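You operate a simulated robot arm through the tools that you are given. There is no shell and no other tool.

You are at the controls of a simulated robot arm. One attempt, no reset.

Task
Wipe the bearing cover with the yellow rag, then scrap the rag.
Fine: rig power off before you wipe; the rag is in the red drawer, shut it after; rag into the scrap tub; leave the orange guard open; drop nothing. What is to be rubbed or washed off counts as gone when no trace of it is left.

The check looks at the end state, three seconds after you hand in, the way a careful person would. Anything else that was tipped, shoved, dropped, spilled or broken makes it a failure. Lids that push on must go on centred and level and be pressed home; caps that screw on are set level and turned clockwise until they are tight.

Robot
A 6-joint arm with a two-finger gripper, fixed in place. Base frame: the origin is at the foot of the arm, x ahead of it, y to its left, z up; the work surface is at about z = 0.88. Units: m, degrees, N and s.
Its first joint turns from -166.0 to 166.0 degrees. Payload 3.43 kg.
Tool frame: the origin (TCP) lies between the finger pads and is the grasp point; the fingertips stand 0.02 m ahead of it; z points along the fingers, y is the line along which they close. Largest opening 0.19 m; the body of the gripper starts 0.248 m behind the TCP.
Orientation is that of the tool frame in the base frame, as a unit quaternion [w, x, y, z]. With the fingers straight down and closing along the base's y, the tool's x points along the base's -x, its y along +y and its z along -z.

Tools
- The arm moves only by the tool drive_tool. Its argument "increments" is a list of rows, each an object (a shift or turn left out is 0, a gripper value left out holds the last) with "claw": the opening, from 0 (shut) to 1 (fully open); "travel": the shift along the tool's x, y, z in m, a list of three; "rotation": the turn, a rotation vector about the tool's x, y, z in degrees, a list of three. In form: [{"claw": claw, "travel": [x, y, z], "rotation": [wx, wy, wz]}, ...]. A call has 1 to 20 rows; each row shifts and turns the commanded pose from where the row before left it, along the tool's axes as they then stand. A row lasts 0.2 s, in which the tool goes at most 0.05 m and 8.6 degrees; a call with a longer step from one row to the next is refused whole, and so is a gripper value outside its range. A pose out of reach is approached as far as the arm can. The call stops where the force on the tool passes 40 N (or 10 N more than at its start, if that is more) or the arm is blocked; 0.2 s more then pass. Each finger travels about 0.153 m/s and halts on what it meets, pressing with about 33 N; the grip force reading is that of the motor and also rises with nothing between the fingers. The clock runs only during rows and for 0.2 s after the last one: add rows that do not move to give the fingers time. It gives the time, the measured TCP pose, the force on the tool (base axes), the opening and the grip force at its end, in the units of the frame above (readings bear some noise), with the torque about the TCP (base axes, N m) and any sound that the robot's microphone picked up.
- Cameras (640 x 400 px; columns grow to the right, rows downward): "scene" is fixed at [0.0502, 0.5016, 1.6632]; the picture's right is [-0.80, -0.60, 0.00], its down [-0.30, 0.41, -0.86] and it looks along [0.51, -0.69, -0.51] (base axes); focal length 310 px, centre (320, 200). "wrist" rides on the gripper at [0.071, -0.008, -0.288] in the tool frame; the picture's right is [0.12, 0.99, 0.00], its down [-0.96, 0.12, -0.25] and it looks along [-0.25, 0.03, 0.97] (tool axes); focal length 261 px, centre (320, 200). There is no depth. A picture from a camera that has moved, and an enlarged one, comes with that camera's place and axes in the base frame and with its lens.
- camera(camera): a new picture of that camera. It takes no simulated time.
- lift_body(by): slides the trunk up (or, below 0, down) by that many m; the arm rides with it, the base frame stays. It gives what a move gives, with no picture.
- zoom(camera, box): a new picture of the part [left, top, right, bottom] of that camera's present view, enlarged. It takes no simulated time.
- job_done(): hands the job in; it is judged then, once.

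Nothing tells you positions but the pictures and the camera data. Unless the task says otherwise, let go and move clear before handing in.

The tools are called by a JSON object that holds its "api" and its "payload". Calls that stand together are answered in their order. drive_tool: Moves the arm, as the interface text tells. Its arguments: {"type":"object","properties":{"increments":{"type":"array"}},"required":["increments"]} The other tools are called the same way: lift_body (by) slides the trunk up or down; camera (camera) takes a picture; zoom (camera, box) takes an enlarged picture of a part of a camera's view; job_done () hands the job in.

At the start:

```text
time_s: 0.0
position: [0.7779, -0.209, 1.2383]
tool_rot: [-0.001, 0.0, 1.0, 0.001]
ft_force: [0.1, -0.2, 0.2]
ft_torque: [0.02, -0.02, 0.0]
finger_gap: 0.1899
finger_force: 0.1
trunk travel left (down, up): [-0.275, 0.165]
```

scene: 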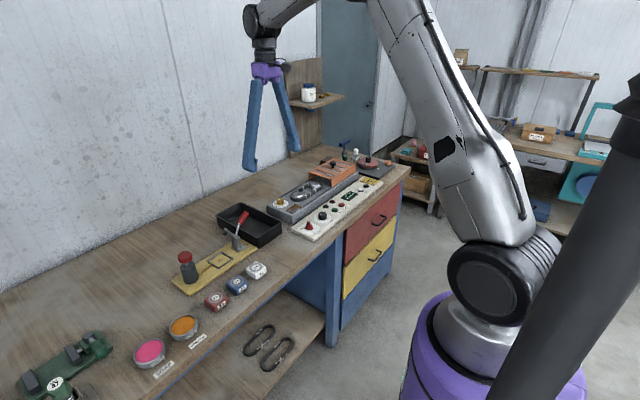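
wrist: 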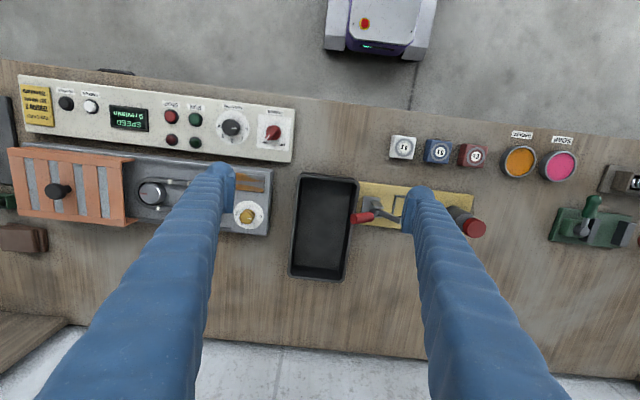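

I see a bench with a control panel, a test rig with an orange guard, a black tray, a red drawer at the far right end, and two tubs (orange and pink). I'll look closer at each before moving anything.

{"api": "zoom", "payload": {"camera": "scene", "box": [260, 130, 420, 250]}}

{"api": "zoom", "payload": {"camera": "wrist", "box": [0, 50, 310, 260]}}

{"api": "zoom", "payload": {"camera": "wrist", "box": [290, 100, 640, 290]}}

{"api": "zoom", "payload": {"camera": "scene", "box": [0, 230, 300, 400]}}

{"api": "zoom", "payload": {"camera": "scene", "box": [320, 170, 420, 320]}}

```text
3.33 times, centred on (340, 190) of scene
camera zoom: at [0.0502, 0.5016, 1.6632], right [-0.8, -0.6, 0.0], down [-0.3, 0.41, -0.86], along [0.51, -0.69, -0.51], focal length 1032 px, centre (253, 233)
```

zoom: 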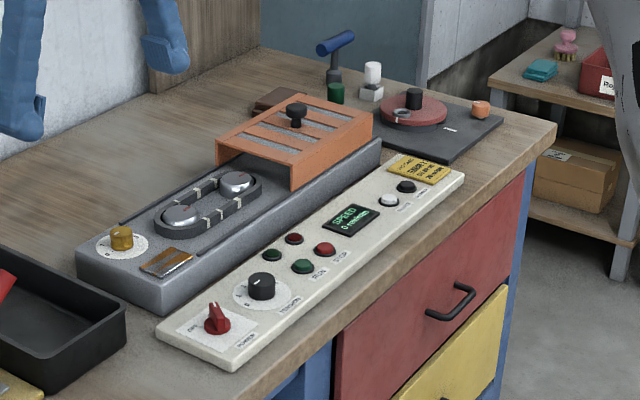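

```text
1.90 times, centred on (155, 155) of wrist
camera zoom: at [0.7085, -0.2182, 1.5266], right [-0.12, 0.99, 0.0], down [0.96, 0.12, 0.25], along [0.24, 0.03, -0.97], focal length 496 px, centre (634, 286)
```

zoom: 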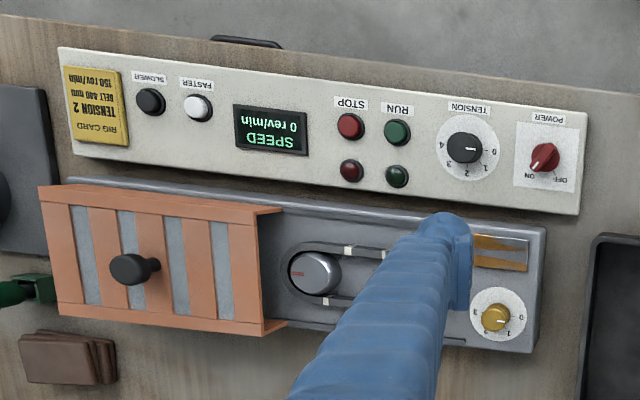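

```text
1.83 times, centred on (465, 195) of wrist
camera zoom: at [0.7085, -0.2182, 1.5266], right [-0.12, 0.99, 0.0], down [0.96, 0.12, 0.25], along [0.24, 0.03, -0.97], focal length 477 px, centre (55, 209)
```

zoom: 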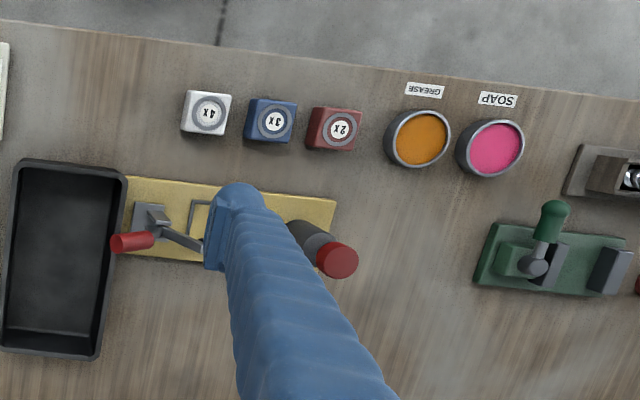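

```text
2.13 times, centred on (150, 315) of scene
camera zoom: at [0.0502, 0.5016, 1.6632], right [-0.8, -0.6, 0.0], down [-0.3, 0.41, -0.86], along [0.51, -0.69, -0.51], focal length 660 px, centre (683, -45)
```

zoom: 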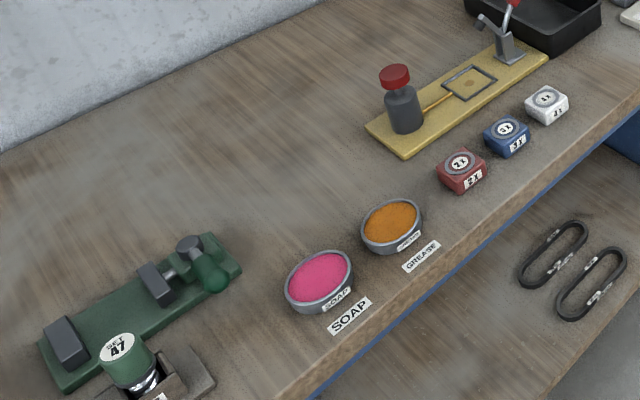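

```text
2.67 times, centred on (370, 245) of scene
camera zoom: at [0.0502, 0.5016, 1.6632], right [-0.8, -0.6, 0.0], down [-0.3, 0.41, -0.86], along [0.51, -0.69, -0.51], focal length 825 px, centre (187, 80)
```

zoom: 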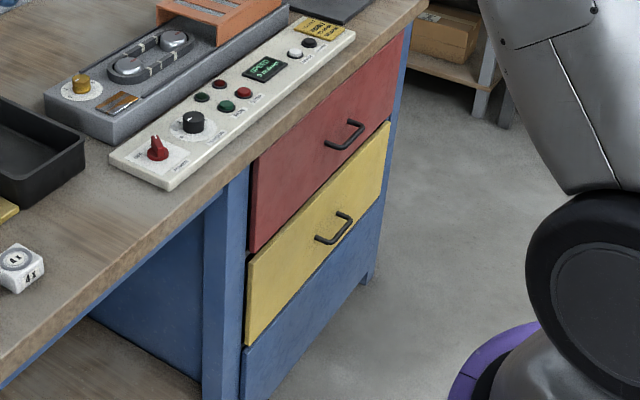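

I see a rig with a sliding orange guard and a plate with brown smears at its left end, which might be the bearing cover. The scrap tub isn't identified yet, so I'll look at the other benches and shelves.

{"api": "zoom", "payload": {"camera": "scene", "box": [380, 30, 640, 220]}}

{"api": "zoom", "payload": {"camera": "scene", "box": [260, 50, 440, 200]}}

{"api": "zoom", "payload": {"camera": "scene", "box": [0, 320, 120, 400]}}

{"api": "zoom", "payload": {"camera": "scene", "box": [385, 130, 455, 180]}}

{"api": "zoom", "payload": {"camera": "scene", "box": [260, 160, 340, 220]}}

{"api": "camera", "payload": {"camera": "scene"}}

```text
2.11 times, centred on (510, 125) of scene
camera zoom: at [0.0502, 0.5016, 1.6632], right [-0.8, -0.6, 0.0], down [-0.3, 0.41, -0.86], along [0.51, -0.69, -0.51], focal length 652 px, centre (-80, 358)
```

zoom: 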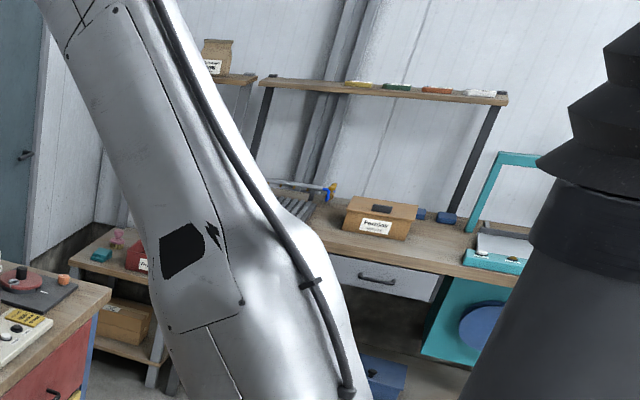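

```text
2.67 times, centred on (350, 125) of scene
camera zoom: at [0.0502, 0.5016, 1.6632], right [-0.8, -0.6, 0.0], down [-0.3, 0.41, -0.86], along [0.51, -0.69, -0.51], focal length 825 px, centre (240, 400)
```

zoom: 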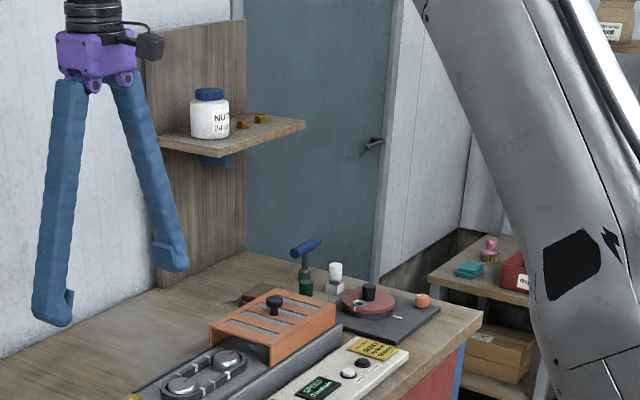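

```text
5.00 times, centred on (60, 360) of scene
camera zoom: at [0.0502, 0.5016, 1.6632], right [-0.8, -0.6, 0.0], down [-0.3, 0.41, -0.86], along [0.51, -0.69, -0.51], focal length 1548 px, centre (1620, -600)
```

zoom: 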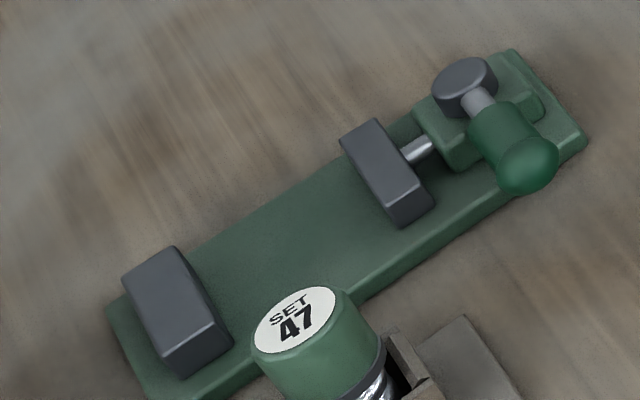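

```text
8.00 times, centred on (420, 155) of scene
camera zoom: at [0.0502, 0.5016, 1.6632], right [-0.8, -0.6, 0.0], down [-0.3, 0.41, -0.86], along [0.51, -0.69, -0.51], focal length 2476 px, centre (-480, 560)
```

zoom: 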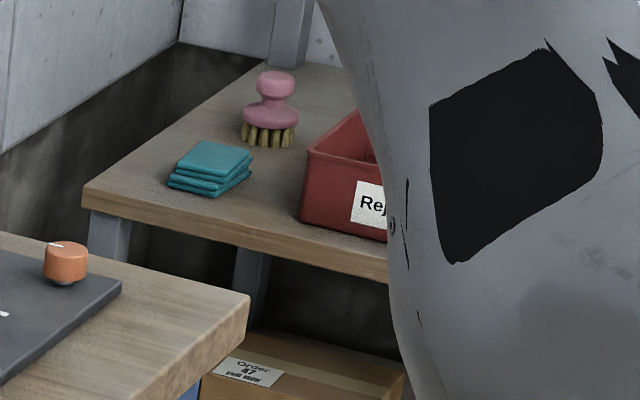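

```text
6.67 times, centred on (300, 190) of scene
camera zoom: at [0.0502, 0.5016, 1.6632], right [-0.8, -0.6, 0.0], down [-0.3, 0.41, -0.86], along [0.51, -0.69, -0.51], focal length 2063 px, centre (453, 267)
```

zoom: 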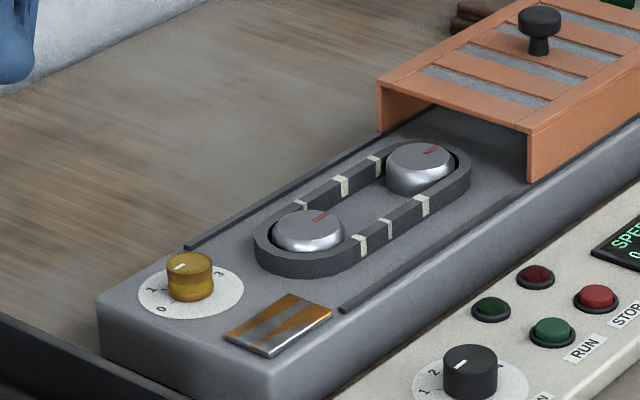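

```text
taken
```

scene: 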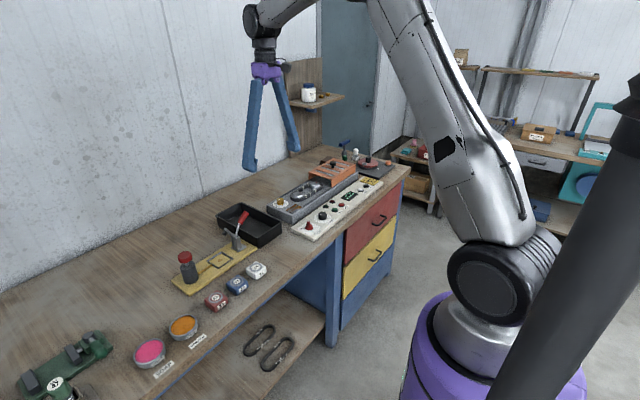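

The power switch (red knob, at OFF/ON scale) is at about (0.71, -0.32), the smeared cover plate at about (0.83, -0.36), and the red drawer handle at about (0.60, -0.77, 0.74). I haven't found a scrap tub, so I'll move high along the bench to the left and look.

{"api": "drive_tool", "payload": {"increments": [{"travel": [0.005, 0.045, 0]}, {"travel": [0.005, 0.045, 0]}, {"travel": [0.005, 0.045, 0]}, {"travel": [0.005, 0.045, 0]}, {"travel": [0.005, 0.045, 0]}, {"travel": [0.005, 0.045, 0]}, {"travel": [0.005, 0.045, 0]}, {"travel": [0.005, 0.045, 0]}, {"travel": [0.005, 0.045, 0]}, {"travel": [0.005, 0.045, 0]}, {"travel": [0.005, 0.045, 0]}, {"travel": [0.005, 0.045, 0]}, {}]}}

{"api": "camera", "payload": {"camera": "wrist"}}

{"api": "camera", "payload": {"camera": "scene"}}

```text
time_s: 2.8
position: [0.7157, 0.3282, 1.2351]
tool_rot: [0.0, 0.0, 1.0, 0.0]
ft_force: [-0.8, 0.8, 0.4]
ft_torque: [-0.04, -0.02, 0.01]
finger_gap: 0.1901
finger_force: 0.0
trunk travel left (down, up): [-0.275, 0.165]
```

```text
taken
camera wrist: at [0.6467, 0.32, 1.5242], right [-0.12, 0.99, 0.0], down [0.96, 0.12, 0.25], along [0.25, 0.03, -0.97], focal length 261 px, centre (320, 200)
```

wrist: 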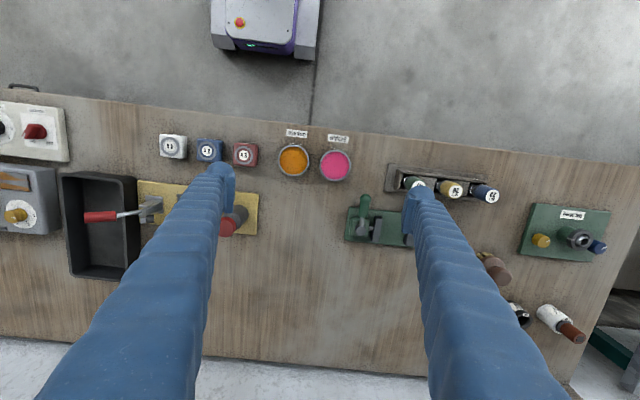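

```text
taken
```

scene: 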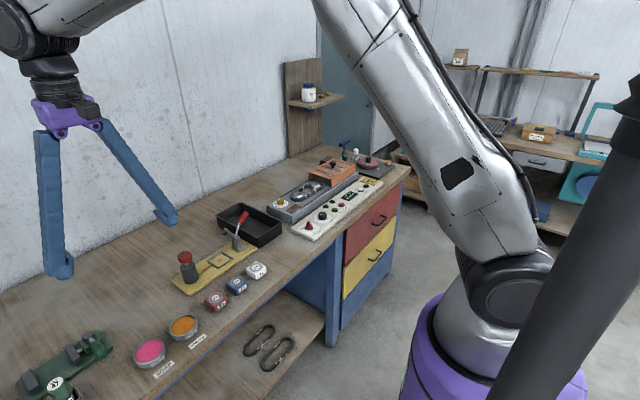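

The left part of the bench holds clamps, sets and bottles, but no labelled tub yet. I'll zoom in there and tilt the wrist to look further left.

{"api": "zoom", "payload": {"camera": "wrist", "box": [370, 140, 640, 400]}}

{"api": "drive_tool", "payload": {"increments": [{"rotation": [-8, 0, 0]}, {"rotation": [-8, 0, 0]}, {"rotation": [-8, 0, 0]}, {"rotation": [-8, 0, 0]}, {"rotation": [-8, 0, 0]}, {}]}}

{"api": "camera", "payload": {"camera": "wrist"}}

```text
1.54 times, centred on (505, 270) of wrist
camera zoom: at [0.6467, 0.32, 1.5242], right [-0.12, 0.99, 0.0], down [0.96, 0.12, 0.25], along [0.25, 0.03, -0.97], focal length 401 px, centre (35, 92)
```

zoom: 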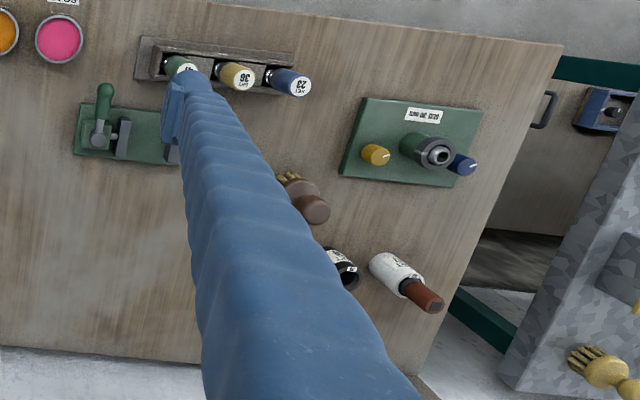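

```text
time_s: 4.2
position: [0.7173, 0.3303, 1.2393]
tool_rot: [0.0, 0.0, 0.939, 0.344]
ft_force: [-0.3, 0.4, 0.1]
ft_torque: [0.01, -0.04, -0.03]
finger_gap: 0.1898
finger_force: 0.1
trunk travel left (down, up): [-0.275, 0.165]
```

```text
taken
camera wrist: at [0.6478, 0.1385, 1.4546], right [-0.12, 0.76, 0.64], down [0.96, -0.07, 0.26], along [0.25, 0.65, -0.72], focal length 261 px, centre (320, 200)
```

wrist: 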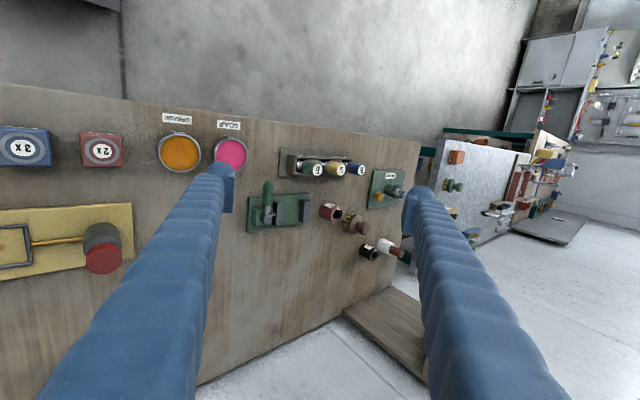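

No scrap tub on the left end. I'll tilt back, return to the right and look toward the -y side.

{"api": "drive_tool", "payload": {"increments": [{"rotation": [8, 0, 0]}, {"rotation": [8, 0, 0]}, {"rotation": [8, 0, 0]}, {"rotation": [8, 0, 0]}, {"rotation": [8, 0, 0]}, {"travel": [0, -0.045, 0]}, {"travel": [0, -0.045, 0]}, {"travel": [0, -0.045, 0]}, {"travel": [0, -0.045, 0]}, {"travel": [0, -0.045, 0]}, {"travel": [0, -0.045, 0]}, {"travel": [0, -0.045, 0]}, {"travel": [0, -0.045, 0]}, {"travel": [0, -0.045, 0]}, {"travel": [0, -0.045, 0]}, {"travel": [0, -0.045, 0]}, {"travel": [0, -0.045, 0]}, {"travel": [0, -0.045, 0]}, {}]}}

{"api": "camera", "payload": {"camera": "wrist"}}

{"api": "drive_tool", "payload": {"increments": [{"rotation": [8, 0, 0]}, {"rotation": [8, 0, 0]}, {"rotation": [8, 0, 0]}, {"rotation": [8, 0, 0]}, {"rotation": [8, 0, 0]}, {}]}}

{"api": "camera", "payload": {"camera": "wrist"}}

```text
time_s: 8.2
position: [0.7171, -0.2584, 1.2367]
tool_rot: [0.0, -0.001, 1.0, 0.0]
ft_force: [-0.2, -0.7, -0.6]
ft_torque: [0.08, 0.0, -0.03]
finger_gap: 0.19
finger_force: 0.0
trunk travel left (down, up): [-0.275, 0.165]
```

```text
taken
camera wrist: at [0.6477, -0.2673, 1.5241], right [-0.12, 0.99, 0.0], down [0.96, 0.12, 0.25], along [0.25, 0.03, -0.97], focal length 261 px, centre (320, 200)
```

wrist: 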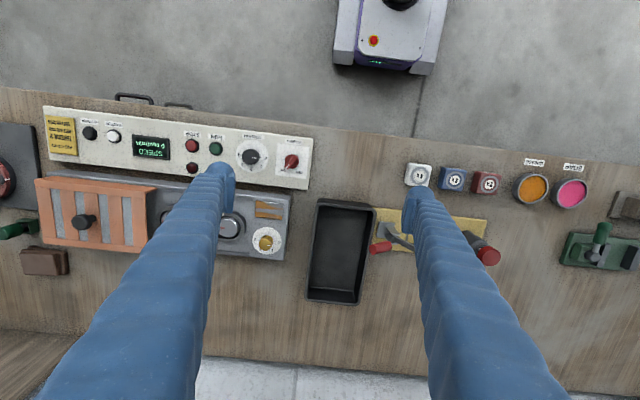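

```text
time_s: 9.6
position: [0.7151, -0.2543, 1.2392]
tool_rot: [0.0, 0.0, 0.939, -0.343]
ft_force: [1.1, 0.0, 1.0]
ft_torque: [-0.03, -0.03, 0.03]
finger_gap: 0.1899
finger_force: 0.0
trunk travel left (down, up): [-0.275, 0.165]
```

```text
taken
camera wrist: at [0.6466, -0.0762, 1.4656], right [-0.12, 0.76, -0.64], down [0.96, 0.25, 0.11], along [0.25, -0.6, -0.76], focal length 261 px, centre (320, 200)
```

wrist: 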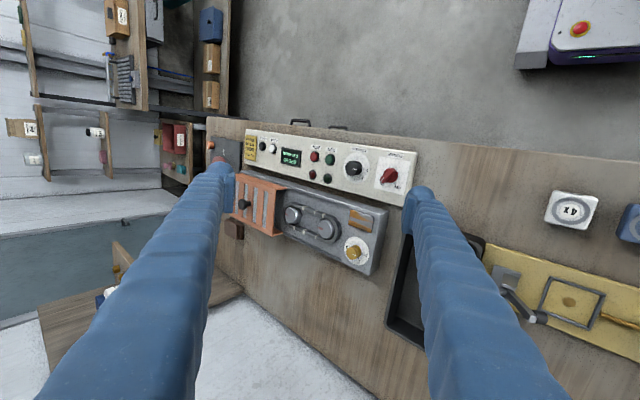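

The only open container within reach so far is the black tray. I'll zoom on it and on the other places for labels.

{"api": "zoom", "payload": {"camera": "scene", "box": [205, 190, 295, 250]}}

{"api": "zoom", "payload": {"camera": "wrist", "box": [180, 100, 480, 300]}}

{"api": "zoom", "payload": {"camera": "wrist", "box": [0, 0, 240, 180]}}

{"api": "zoom", "payload": {"camera": "scene", "box": [390, 130, 460, 210]}}

{"api": "zoom", "payload": {"camera": "scene", "box": [180, 230, 360, 400]}}

```text
6.67 times, centred on (250, 220) of scene
camera zoom: at [0.0502, 0.5016, 1.6632], right [-0.8, -0.6, 0.0], down [-0.3, 0.41, -0.86], along [0.51, -0.69, -0.51], focal length 2063 px, centre (787, 67)
```

zoom: 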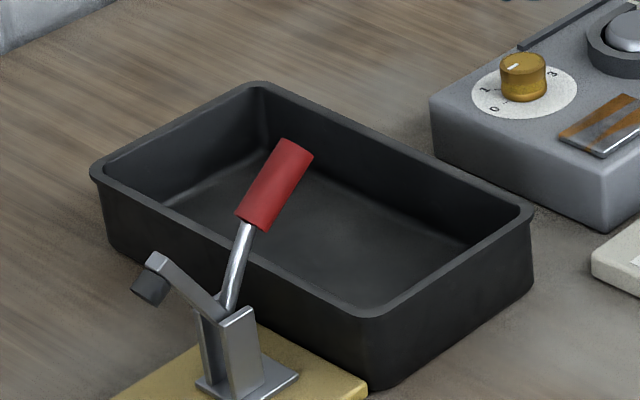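

```text
2.00 times, centred on (330, 200) of wrist
camera zoom: at [0.6466, -0.0762, 1.4656], right [-0.12, 0.76, -0.64], down [0.96, 0.25, 0.11], along [0.25, -0.6, -0.76], focal length 521 px, centre (300, 200)
```

zoom: 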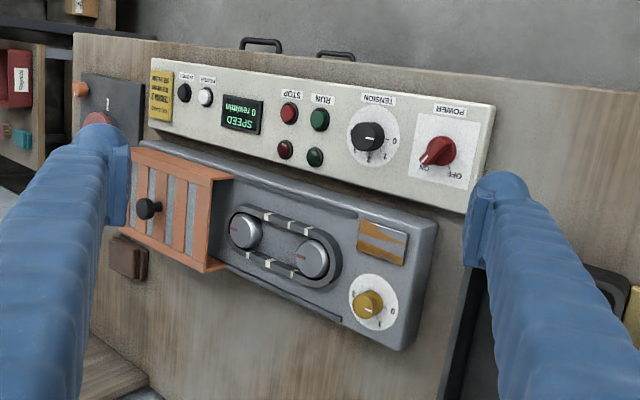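

```text
2.22 times, centred on (120, 90) of wrist
camera zoom: at [0.6466, -0.0762, 1.4656], right [-0.12, 0.76, -0.64], down [0.96, 0.25, 0.11], along [0.25, -0.6, -0.76], focal length 579 px, centre (764, 444)
```

zoom: 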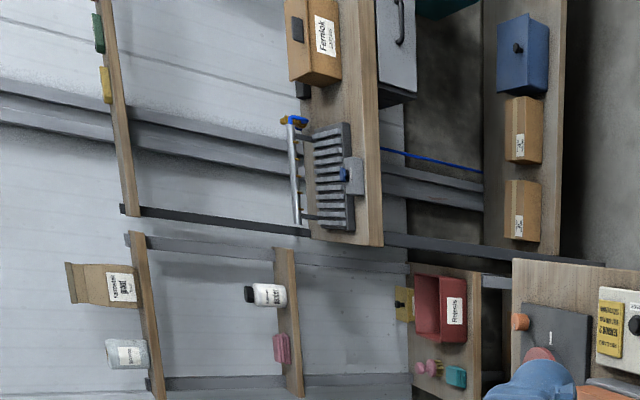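

```text
5.00 times, centred on (425, 170) of scene
camera zoom: at [0.0502, 0.5016, 1.6632], right [-0.8, -0.6, 0.0], down [-0.3, 0.41, -0.86], along [0.51, -0.69, -0.51], focal length 1548 px, centre (-205, 350)
```

zoom: 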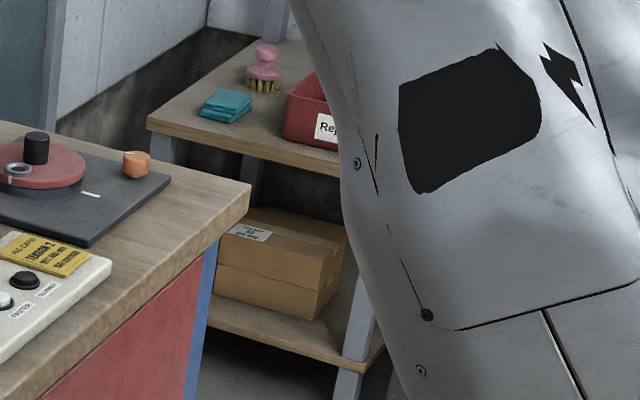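

```text
2.35 times, centred on (270, 315) of scene
camera zoom: at [0.0502, 0.5016, 1.6632], right [-0.8, -0.6, 0.0], down [-0.3, 0.41, -0.86], along [0.51, -0.69, -0.51], focal length 728 px, centre (438, -71)
```

zoom: 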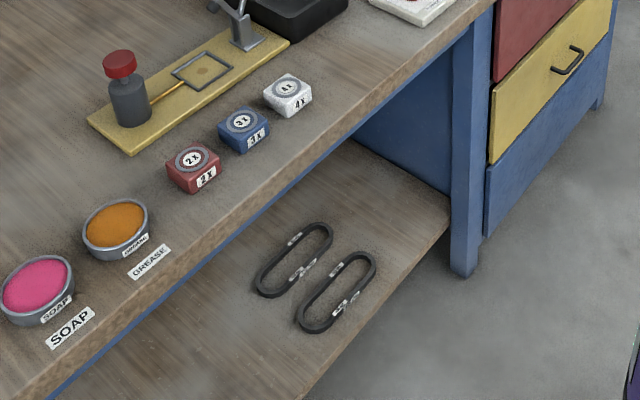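

The "Rejects" tub on the side table is not a scrap tub and is out of reach. I'll level the tool and tilt it to look back past the robot and at the floor near it.

{"api": "drive_tool", "payload": {"increments": [{"rotation": [-8, 0, 0]}, {"rotation": [-8, 0, 0]}, {"rotation": [-8, 0, 0]}, {"rotation": [-8, 0, 0]}, {"rotation": [-8, 0, 0]}, {"rotation": [0, 8, 0]}, {"rotation": [0, 8, 0]}, {"rotation": [0, 8, 0]}, {"rotation": [0, 8, 0]}, {"rotation": [0, 8, 0]}, {"rotation": [0, 8, 0]}, {}]}}

{"api": "camera", "payload": {"camera": "wrist"}}

```text
time_s: 12.2
position: [0.6185, -0.2354, 1.1808]
tool_rot: [-0.4, -0.001, 0.917, -0.002]
ft_force: [0.2, -0.2, 0.1]
ft_torque: [0.04, 0.02, 0.01]
finger_gap: 0.19
finger_force: 0.0
out of reach, approached as far as the arm can: row 9, 10, 11
trunk travel left (down, up): [-0.275, 0.165]
```

```text
taken
camera wrist: at [0.7816, -0.2421, 1.4299], right [-0.09, 0.99, 0.08], down [0.84, 0.12, -0.54], along [-0.54, 0.02, -0.84], focal length 261 px, centre (320, 200)
```

wrist: 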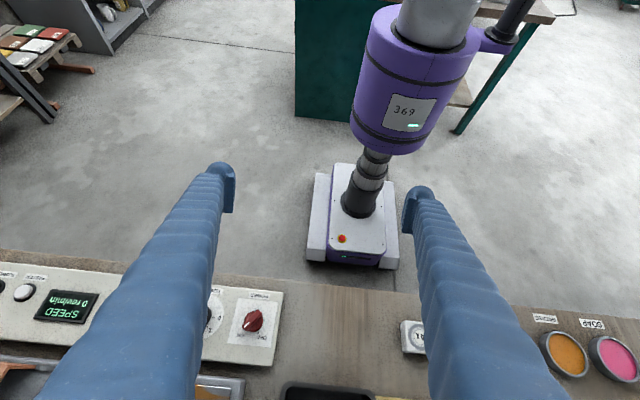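

The floor in front is clear, and there's a teal bench behind the robot. I'll level the tool, come in front of the base and then swing around to see what is beside and behind the robot.

{"api": "drive_tool", "payload": {"increments": [{"rotation": [0, -8, 0]}, {"rotation": [0, -8, 0]}, {"rotation": [0, -8, 0]}, {"rotation": [0, -8, 0]}, {"rotation": [0, -8, 0]}, {"rotation": [0, -8, 0]}, {}]}}

```text
time_s: 13.8
position: [0.618, -0.2354, 1.1809]
tool_rot: [0.0, -0.001, 1.0, 0.0]
ft_force: [-0.5, -0.1, -0.1]
ft_torque: [0.0, 0.08, 0.0]
finger_gap: 0.1901
finger_force: 0.1
trunk travel left (down, up): [-0.275, 0.165]
```

The tool is level at (0.62, -0.24, 1.18). I'll centre it and swing toward +y.

{"api": "drive_tool", "payload": {"increments": [{"travel": [0, 0.047, -0.012]}, {"travel": [0, 0.047, -0.012]}, {"travel": [0, 0.047, -0.012]}, {"travel": [0, 0.047, -0.012]}, {"travel": [0, 0.047, -0.012]}, {"travel": [0.0015, 0.0432, 0], "rotation": [0, 0, -4]}, {"travel": [0.0015, 0.0432, 0], "rotation": [0, 0, -4]}, {"travel": [0.0015, 0.0432, 0], "rotation": [0, 0, -4]}, {"travel": [0.0015, 0.0432, 0], "rotation": [0, 0, -4]}, {"travel": [0.0015, 0.0432, 0], "rotation": [0, 0, -4]}, {"travel": [0.0015, 0.0432, 0], "rotation": [0, 0, -4]}, {"travel": [0.0015, 0.0432, 0], "rotation": [0, 0, -4]}, {"travel": [0.0015, 0.0432, 0], "rotation": [0, 0, -4]}, {"travel": [0.0015, 0.0432, 0], "rotation": [0, 0, -4]}, {"travel": [0.0015, 0.0432, 0], "rotation": [0, 0, -4]}, {"travel": [0.0015, 0.0432, 0], "rotation": [0, 0, -4]}, {"travel": [0.0015, 0.0432, 0], "rotation": [0, 0, -4]}, {"travel": [0.0015, 0.0432, 0], "rotation": [0, 0, -4]}, {"travel": [0.0015, 0.0432, 0], "rotation": [0, 0, -4]}, {}]}}

{"api": "camera", "payload": {"camera": "wrist"}}

```text
time_s: 17.8
position: [0.4439, 0.4334, 1.224]
tool_rot: [-0.012, -0.373, 0.928, -0.005]
ft_force: [-0.8, -0.6, -0.4]
ft_torque: [0.12, -0.01, 0.0]
finger_gap: 0.19
finger_force: 0.0
trunk travel left (down, up): [-0.275, 0.165]
stopped in row 19: the arm was blocked; the commanded pose is now the measured one
```

```text
taken
camera wrist: at [0.4068, 0.3837, 1.5143], right [-0.77, 0.63, 0.0], down [0.62, 0.75, 0.22], along [0.14, 0.17, -0.97], focal length 261 px, centre (320, 200)
```

wrist: 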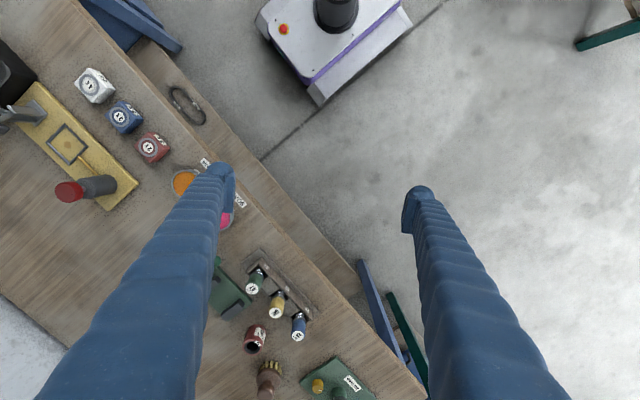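

The swing stopped because the arm was blocked at about 44°. I'll check the scene camera to see what it met before moving any further.

{"api": "camera", "payload": {"camera": "scene"}}

```text
taken
```

scene: 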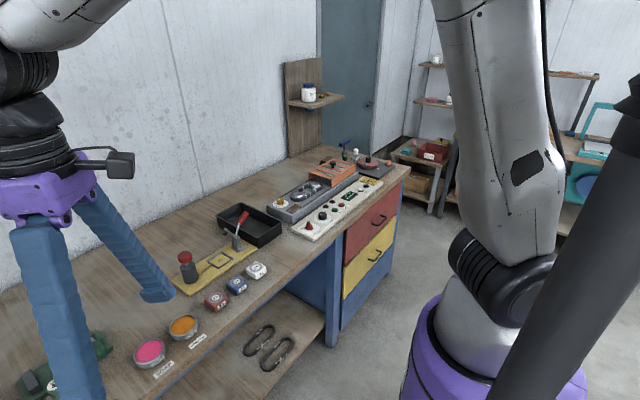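

The arm met the camera mast on the robot's left, which is part of the robot itself. I'll back off and swing to the other side (-y), which is open floor, to look around and behind.

{"api": "drive_tool", "payload": {"increments": [{"travel": [0.0015, -0.0432, 0], "rotation": [0, 0, 4]}, {"travel": [0.0015, -0.0432, 0], "rotation": [0, 0, 4]}, {"travel": [0.0015, -0.0432, 0], "rotation": [0, 0, 4]}, {"travel": [0.0015, -0.0432, 0], "rotation": [0, 0, 4]}, {"travel": [0.0015, -0.0432, 0], "rotation": [0, 0, 4]}, {"travel": [0.0015, -0.0432, 0], "rotation": [0, 0, 4]}, {"travel": [0.0015, -0.0432, 0], "rotation": [0, 0, 4]}, {"travel": [0.0015, -0.0432, 0], "rotation": [0, 0, 4]}, {"travel": [0.0015, -0.0432, 0], "rotation": [0, 0, 4]}, {"travel": [0.0015, -0.0432, 0], "rotation": [0, 0, 4]}, {"travel": [0.0015, -0.0432, 0], "rotation": [0, 0, 4]}, {"travel": [0.0015, -0.0432, 0], "rotation": [0, 0, 4]}, {"travel": [0.0015, -0.0432, 0], "rotation": [0, 0, 4]}, {"travel": [0.0015, -0.0432, 0], "rotation": [0, 0, 4]}, {"travel": [0.0015, -0.0432, 0], "rotation": [0, 0, 4]}, {"travel": [0.0015, -0.0432, 0], "rotation": [0, 0, 4]}, {"travel": [0.0015, -0.0432, 0], "rotation": [0, 0, 4]}, {"travel": [0.0015, -0.0432, 0], "rotation": [0, 0, 4]}, {"travel": [0.0015, -0.0432, 0], "rotation": [0, 0, 4]}, {}]}}

{"api": "camera", "payload": {"camera": "wrist"}}

{"api": "camera", "payload": {"camera": "scene"}}

```text
time_s: 22.0
position: [0.5238, -0.3216, 1.2365]
tool_rot: [-0.006, 0.275, 0.961, -0.01]
ft_force: [0.7, 0.3, -0.2]
ft_torque: [0.07, 0.01, 0.02]
finger_gap: 0.1896
finger_force: 0.0
trunk travel left (down, up): [-0.275, 0.165]
```

```text
taken
camera wrist: at [0.4663, -0.2863, 1.5246], right [0.42, 0.91, -0.02], down [0.88, -0.41, 0.24], along [0.21, -0.12, -0.97], focal length 261 px, centre (320, 200)
```

wrist: 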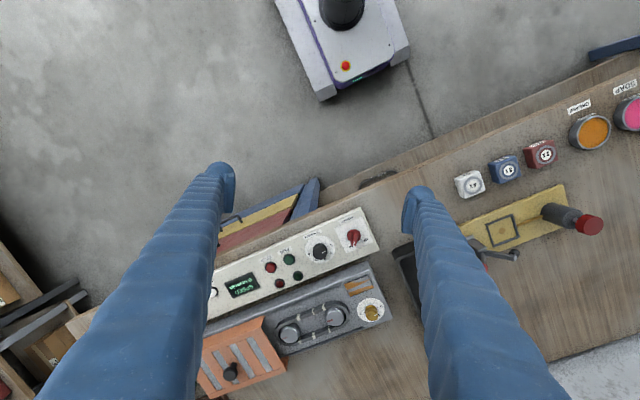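

```text
taken
```

scene: 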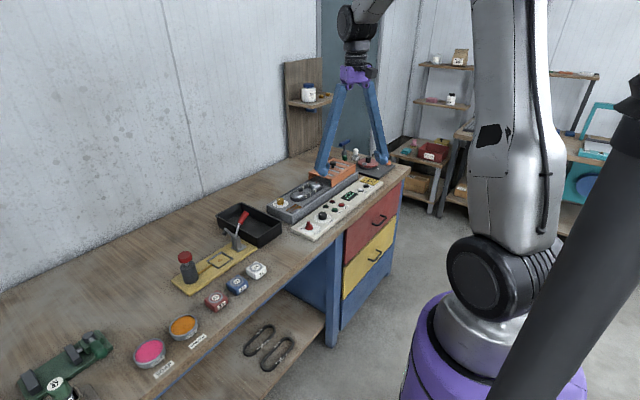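

Nothing was disturbed. I'll keep swinging toward -y to see beside and behind the robot.

{"api": "drive_tool", "payload": {"increments": [{"travel": [0.0015, -0.0432, 0], "rotation": [0, 0, 4]}, {"travel": [0.0015, -0.0432, 0], "rotation": [0, 0, 4]}, {"travel": [0.0015, -0.0432, 0], "rotation": [0, 0, 4]}, {"travel": [0.0015, -0.0432, 0], "rotation": [0, 0, 4]}, {"travel": [0.0015, -0.0432, 0], "rotation": [0, 0, 4]}, {"travel": [0.0015, -0.0432, 0], "rotation": [0, 0, 4]}, {"travel": [0.0015, -0.0432, 0], "rotation": [0, 0, 4]}, {"travel": [0.0015, -0.0432, 0], "rotation": [0, 0, 4]}, {"travel": [0.0015, -0.0432, 0], "rotation": [0, 0, 4]}, {"travel": [0.0015, -0.0432, 0], "rotation": [0, 0, 4]}, {"travel": [0.0015, -0.0432, 0], "rotation": [0, 0, 4]}, {"travel": [0.0015, -0.0432, 0], "rotation": [0, 0, 4]}, {"travel": [0.0015, -0.0432, 0], "rotation": [0, 0, 4]}, {"travel": [0.0015, -0.0432, 0], "rotation": [0, 0, 4]}, {"travel": [0.0015, -0.0432, 0], "rotation": [0, 0, 4]}, {}]}}

{"api": "camera", "payload": {"camera": "wrist"}}

```text
time_s: 25.4
position: [-0.0209, -0.6132, 1.252]
tool_rot: [0.001, 0.718, 0.696, -0.013]
ft_force: [0.1, 0.5, 0.0]
ft_torque: [0.02, 0.02, -0.01]
finger_gap: 0.19
finger_force: 0.1
trunk travel left (down, up): [-0.275, 0.165]
```

```text
taken
camera wrist: at [-0.0209, -0.5383, 1.5382], right [1.0, 0.09, -0.02], down [0.09, -0.96, 0.26], along [0.01, -0.26, -0.96], focal length 261 px, centre (320, 200)
```

wrist: 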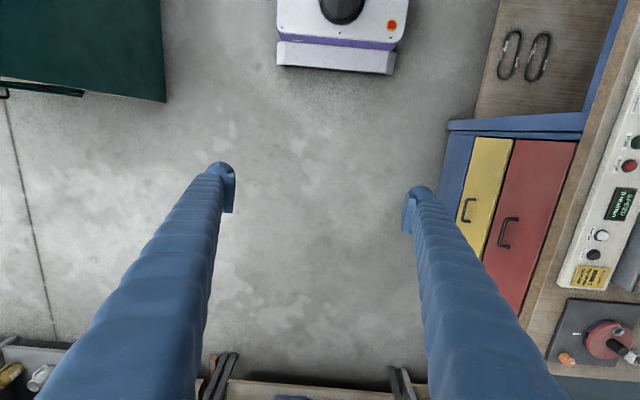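

I see open floor here and a teal bench edge behind the robot at upper left. I'll tilt to look toward -x at that bench.

{"api": "drive_tool", "payload": {"increments": [{"rotation": [8, 0, 0]}, {"rotation": [8, 0, 0]}, {"rotation": [8, 0, 0]}, {"rotation": [8, 0, 0]}, {"rotation": [8, 0, 0]}, {}]}}

{"api": "camera", "payload": {"camera": "wrist"}}

```text
time_s: 26.8
position: [-0.0221, -0.6143, 1.251]
tool_rot: [-0.245, 0.675, 0.649, -0.25]
ft_force: [0.4, -0.2, -0.6]
ft_torque: [0.06, -0.03, -0.01]
finger_gap: 0.1898
finger_force: 0.0
trunk travel left (down, up): [-0.275, 0.165]
```

```text
taken
camera wrist: at [0.1638, -0.5452, 1.4738], right [0.75, 0.08, -0.65], down [0.22, -0.97, 0.13], along [-0.62, -0.24, -0.75], focal length 261 px, centre (320, 200)
```

wrist: 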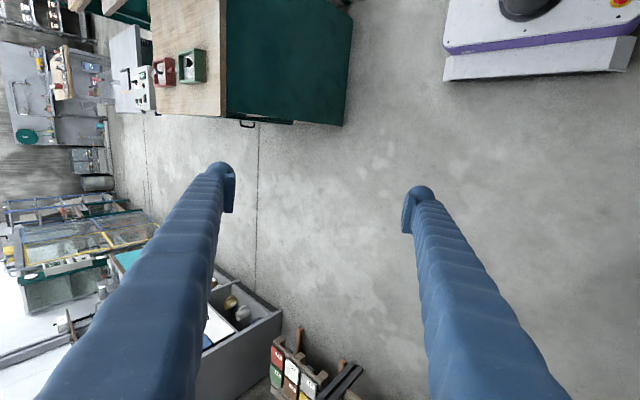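

The teal bench behind is beyond reach and shows no labelled tub. At the bench's left end there was a red cup-like item with a label, so I'll level the tool and go back to inspect that properly.

{"api": "zoom", "payload": {"camera": "wrist", "box": [0, 0, 350, 220]}}

{"api": "drive_tool", "payload": {"increments": [{"rotation": [-8, 0, 0]}, {"rotation": [-8, 0, 0]}, {"rotation": [-8, 0, 0]}, {"rotation": [-8, 0, 0]}, {"rotation": [-8, 0, 0]}, {"travel": [0.0015, 0.0432, 0], "rotation": [0, 0, -4]}, {"travel": [0.0015, 0.0432, 0], "rotation": [0, 0, -4]}, {"travel": [0.0015, 0.0432, 0], "rotation": [0, 0, -4]}, {"travel": [0.0015, 0.0432, 0], "rotation": [0, 0, -4]}, {"travel": [0.0015, 0.0432, 0], "rotation": [0, 0, -4]}, {"travel": [0.0015, 0.0432, 0], "rotation": [0, 0, -4]}, {"travel": [0.0015, 0.0432, 0], "rotation": [0, 0, -4]}, {"travel": [0.0015, 0.0432, 0], "rotation": [0, 0, -4]}, {"travel": [0.0015, 0.0432, 0], "rotation": [0, 0, -4]}, {"travel": [0.0015, 0.0432, 0], "rotation": [0, 0, -4]}, {"travel": [0.0015, 0.0432, 0], "rotation": [0, 0, -4]}, {"travel": [0.0015, 0.0432, 0], "rotation": [0, 0, -4]}, {"travel": [0.0015, 0.0432, 0], "rotation": [0, 0, -4]}, {"travel": [0.0015, 0.0432, 0], "rotation": [0, 0, -4]}, {"travel": [0.0015, 0.0432, 0], "rotation": [0, 0, -4]}]}}

{"api": "drive_tool", "payload": {"increments": [{"travel": [0.0015, 0.0432, 0], "rotation": [0, 0, -4]}, {"travel": [0.0015, 0.0432, 0], "rotation": [0, 0, -4]}, {"travel": [0.0015, 0.0432, 0], "rotation": [0, 0, -4]}, {"travel": [0.0015, 0.0432, 0], "rotation": [0, 0, -4]}, {"travel": [0.0015, 0.0432, 0], "rotation": [0, 0, -4]}, {"travel": [0.0015, 0.0432, 0], "rotation": [0, 0, -4]}, {"travel": [0.0015, 0.0432, 0], "rotation": [0, 0, -4]}, {"travel": [0.0015, 0.0432, 0], "rotation": [0, 0, -4]}, {"travel": [0.0015, 0.0432, 0], "rotation": [0, 0, -4]}, {"travel": [0.0015, 0.0432, 0], "rotation": [0, 0, -4]}, {}]}}

{"api": "camera", "payload": {"camera": "wrist"}}

```text
1.82 times, centred on (175, 110) of wrist
camera zoom: at [0.1638, -0.5452, 1.4738], right [0.75, 0.08, -0.65], down [0.22, -0.97, 0.13], along [-0.62, -0.24, -0.75], focal length 474 px, centre (584, 364)
```

zoom: 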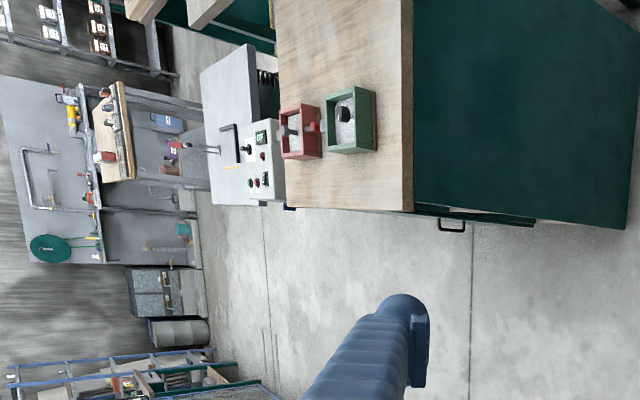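

```text
time_s: 31.0
position: [0.5275, -0.3204, 1.2377]
tool_rot: [-0.006, 0.274, 0.962, -0.011]
ft_force: [-0.7, 0.7, 0.0]
ft_torque: [-0.07, 0.07, -0.02]
finger_gap: 0.19
finger_force: 0.0
trunk travel left (down, up): [-0.275, 0.165]
```

```text
time_s: 33.4
position: [0.6121, 0.0937, 1.2296]
tool_rot: [-0.01, -0.071, 0.997, -0.009]
ft_force: [0.1, 0.7, -0.3]
ft_torque: [-0.06, 0.01, 0.01]
finger_gap: 0.1902
finger_force: 0.0
trunk travel left (down, up): [-0.275, 0.165]
```

```text
taken
camera wrist: at [0.5501, 0.0801, 1.5185], right [-0.26, 0.97, -0.01], down [0.94, 0.26, 0.23], along [0.22, 0.05, -0.97], focal length 261 px, centre (320, 200)
```

wrist: 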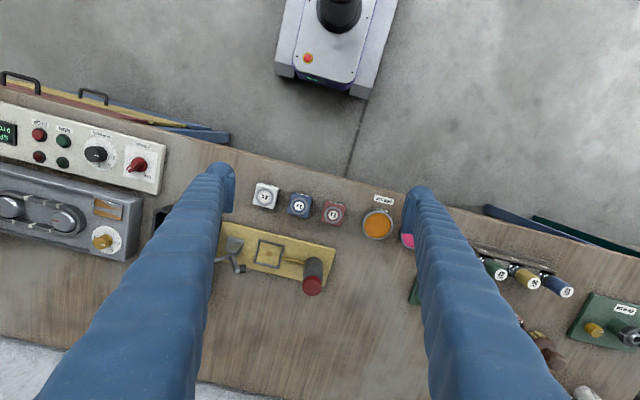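

I'll move left about 0.27 m to see the left end again and zoom there.

{"api": "drive_tool", "payload": {"increments": [{"travel": [-0.01, 0.045, 0], "rotation": [0, 0, 2]}, {"travel": [-0.01, 0.045, 0], "rotation": [0, 0, 2]}, {"travel": [-0.01, 0.045, 0], "rotation": [0, 0, 2]}, {"travel": [-0.01, 0.045, 0], "rotation": [0, 0, 2]}, {"travel": [-0.01, 0.045, 0]}, {"travel": [-0.01, 0.045, 0]}, {}]}}

{"api": "camera", "payload": {"camera": "wrist"}}

{"api": "zoom", "payload": {"camera": "wrist", "box": [440, 120, 640, 280]}}

{"api": "zoom", "payload": {"camera": "wrist", "box": [440, 240, 640, 400]}}

```text
time_s: 35.0
position: [0.656, 0.3695, 1.2218]
tool_rot: [-0.008, 0.0, 1.0, -0.009]
ft_force: [-0.7, -1.2, 0.9]
ft_torque: [-0.06, -0.03, -0.02]
finger_gap: 0.1899
finger_force: 0.1
trunk travel left (down, up): [-0.275, 0.165]
```

```text
taken
camera wrist: at [0.5921, 0.3659, 1.5109], right [-0.12, 0.99, -0.02], down [0.97, 0.12, 0.23], along [0.23, 0.01, -0.97], focal length 261 px, centre (320, 200)
```

wrist: 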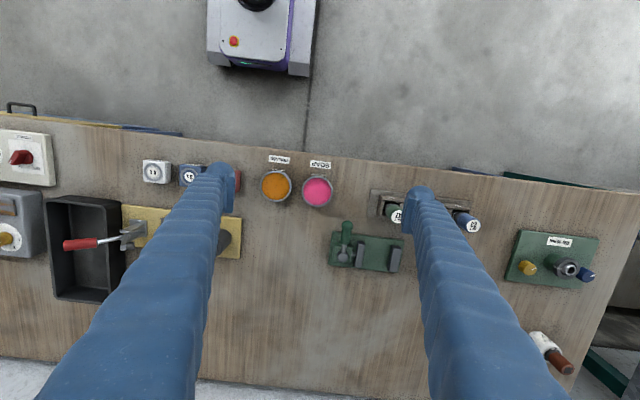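

```text
2.50 times, centred on (540, 200) of wrist
camera zoom: at [0.5921, 0.3659, 1.5109], right [-0.12, 0.99, -0.02], down [0.97, 0.12, 0.23], along [0.23, 0.01, -0.97], focal length 652 px, centre (-230, 200)
```

zoom: 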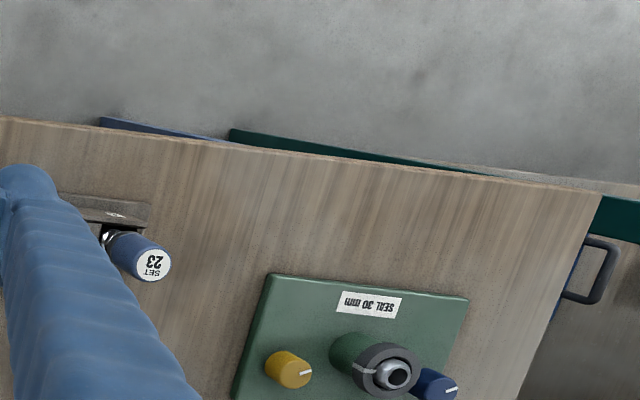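

```text
2.50 times, centred on (540, 320) of wrist
camera zoom: at [0.5921, 0.3659, 1.5109], right [-0.12, 0.99, -0.02], down [0.97, 0.12, 0.23], along [0.23, 0.01, -0.97], focal length 652 px, centre (-230, -100)
```

zoom: 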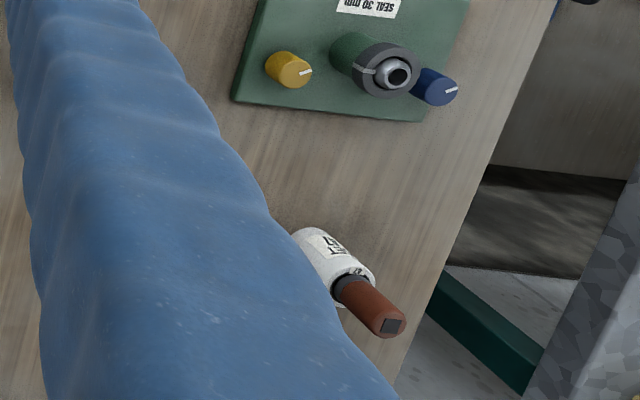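

The finger hides the left-end items; I'll close the gripper in free air to clear the view.

{"api": "drive_tool", "payload": {"increments": [{"claw": 0.1}, {"claw": 0.1}, {"claw": 0.1}, {"claw": 0.1}]}}

{"api": "camera", "payload": {"camera": "wrist"}}

{"api": "zoom", "payload": {"camera": "wrist", "box": [380, 180, 620, 380]}}

{"api": "zoom", "payload": {"camera": "wrist", "box": [20, 130, 260, 330]}}

```text
time_s: 36.0
position: [0.6567, 0.3682, 1.2217]
tool_rot: [-0.009, -0.002, 1.0, -0.009]
ft_force: [-0.6, -0.6, -0.6]
ft_torque: [-0.03, -0.01, -0.02]
finger_gap: 0.0191
finger_force: 0.1
trunk travel left (down, up): [-0.275, 0.165]
```

```text
taken
camera wrist: at [0.5925, 0.3654, 1.5105], right [-0.12, 0.99, -0.02], down [0.97, 0.12, 0.23], along [0.23, 0.01, -0.97], focal length 261 px, centre (320, 200)
```

wrist: 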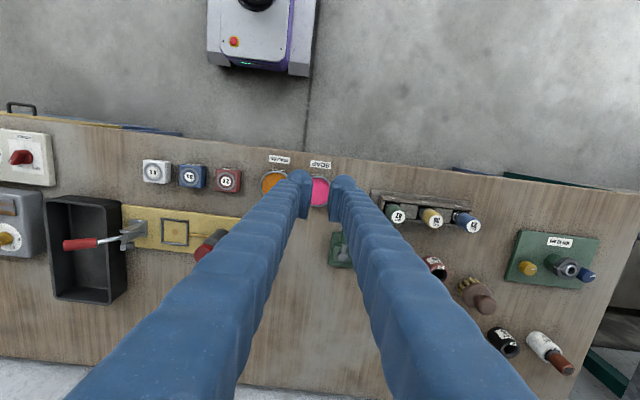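

```text
2.00 times, centred on (500, 280) of wrist
camera zoom: at [0.5925, 0.3654, 1.5105], right [-0.12, 0.99, -0.02], down [0.97, 0.12, 0.23], along [0.23, 0.01, -0.97], focal length 521 px, centre (-40, 40)
```

zoom: 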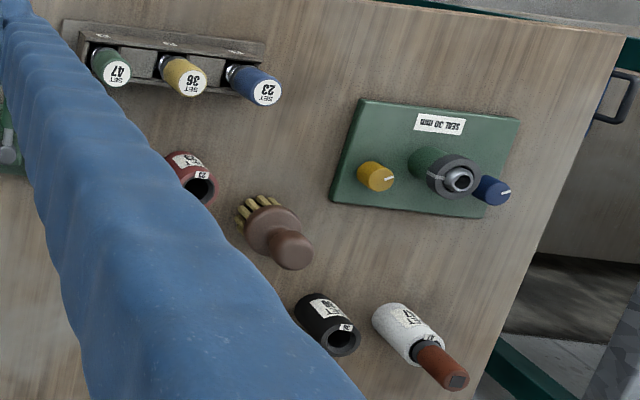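

```text
2.00 times, centred on (140, 230) of wrist
camera zoom: at [0.5925, 0.3654, 1.5105], right [-0.12, 0.99, -0.02], down [0.97, 0.12, 0.23], along [0.23, 0.01, -0.97], focal length 521 px, centre (680, 140)
```

zoom: 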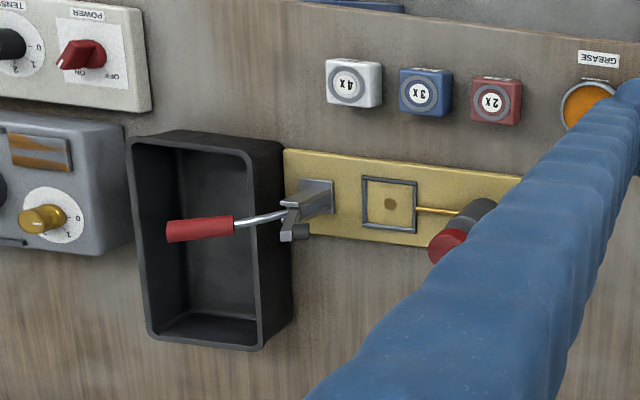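

The left-end items are sleeves and brushes, so the plain black tub beside the rig is the only tub on this bench, and I take it to be the scrap tub. Next I'll move over the power knob with the tool levelled and look closely at its setting.

{"api": "drive_tool", "payload": {"increments": [{"rotation": [-1.03, -1.03, 0.2], "claw": 0.6}, {"travel": [-0.003, -0.0433, 0]}, {"travel": [-0.003, -0.0433, 0]}, {"travel": [-0.003, -0.0433, 0]}, {"travel": [-0.003, -0.0433, 0]}, {"travel": [-0.003, -0.0433, 0]}, {"travel": [-0.003, -0.0433, 0]}, {"travel": [-0.003, -0.0433, 0]}, {"travel": [-0.003, -0.0433, 0]}, {"travel": [-0.003, -0.0433, 0]}, {"travel": [-0.003, -0.0433, 0]}, {"travel": [-0.003, -0.0433, 0]}, {"travel": [-0.003, -0.0433, 0]}, {"travel": [-0.003, -0.0433, 0]}, {"travel": [-0.003, -0.0433, 0]}, {"travel": [-0.003, -0.0433, 0]}, {"travel": [-0.003, -0.0433, 0]}, {}]}}

{"api": "camera", "payload": {"camera": "wrist"}}

{"api": "zoom", "payload": {"camera": "wrist", "box": [240, 100, 400, 220]}}

{"api": "zoom", "payload": {"camera": "scene", "box": [290, 205, 350, 245]}}

```text
time_s: 39.8
position: [0.7026, -0.3259, 1.2227]
tool_rot: [0.0, 0.0, 1.0, 0.0]
ft_force: [-0.1, -0.1, 0.3]
ft_torque: [0.13, -0.04, 0.01]
finger_gap: 0.1138
finger_force: 0.1
trunk travel left (down, up): [-0.275, 0.165]
```

```text
taken
camera wrist: at [0.6323, -0.3356, 1.511], right [-0.12, 0.99, 0.0], down [0.96, 0.12, 0.25], along [0.25, 0.03, -0.97], focal length 261 px, centre (320, 200)
```

wrist: 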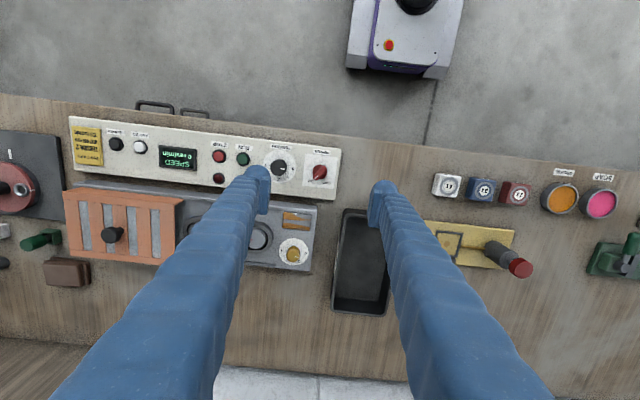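

```text
3.33 times, centred on (320, 160) of wrist
camera zoom: at [0.6323, -0.3356, 1.511], right [-0.12, 0.99, 0.0], down [0.96, 0.12, 0.25], along [0.25, 0.03, -0.97], focal length 869 px, centre (320, 333)
```

zoom: 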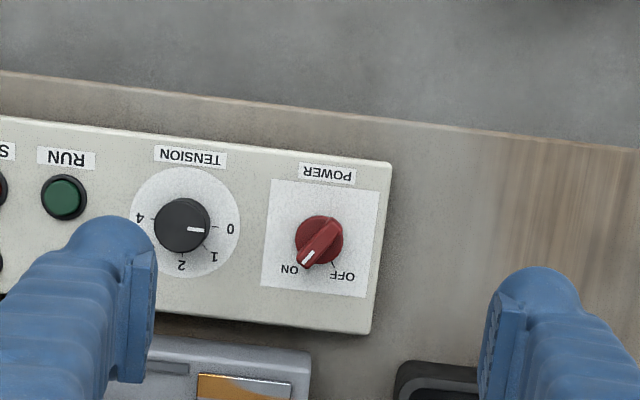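

```text
10.00 times, centred on (320, 225) of scene
camera zoom: at [0.0502, 0.5016, 1.6632], right [-0.8, -0.6, 0.0], down [-0.3, 0.41, -0.86], along [0.51, -0.69, -0.51], focal length 3095 px, centre (320, -50)
```

zoom: 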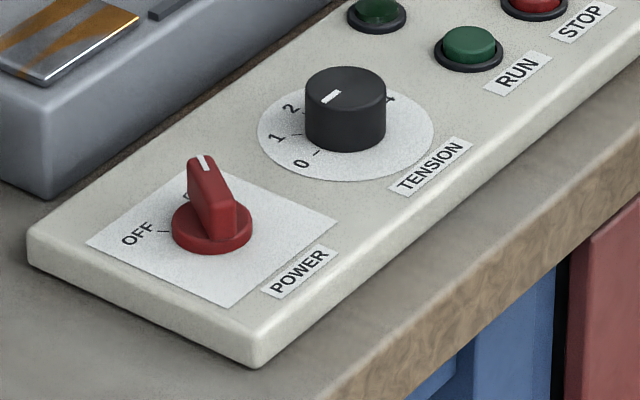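

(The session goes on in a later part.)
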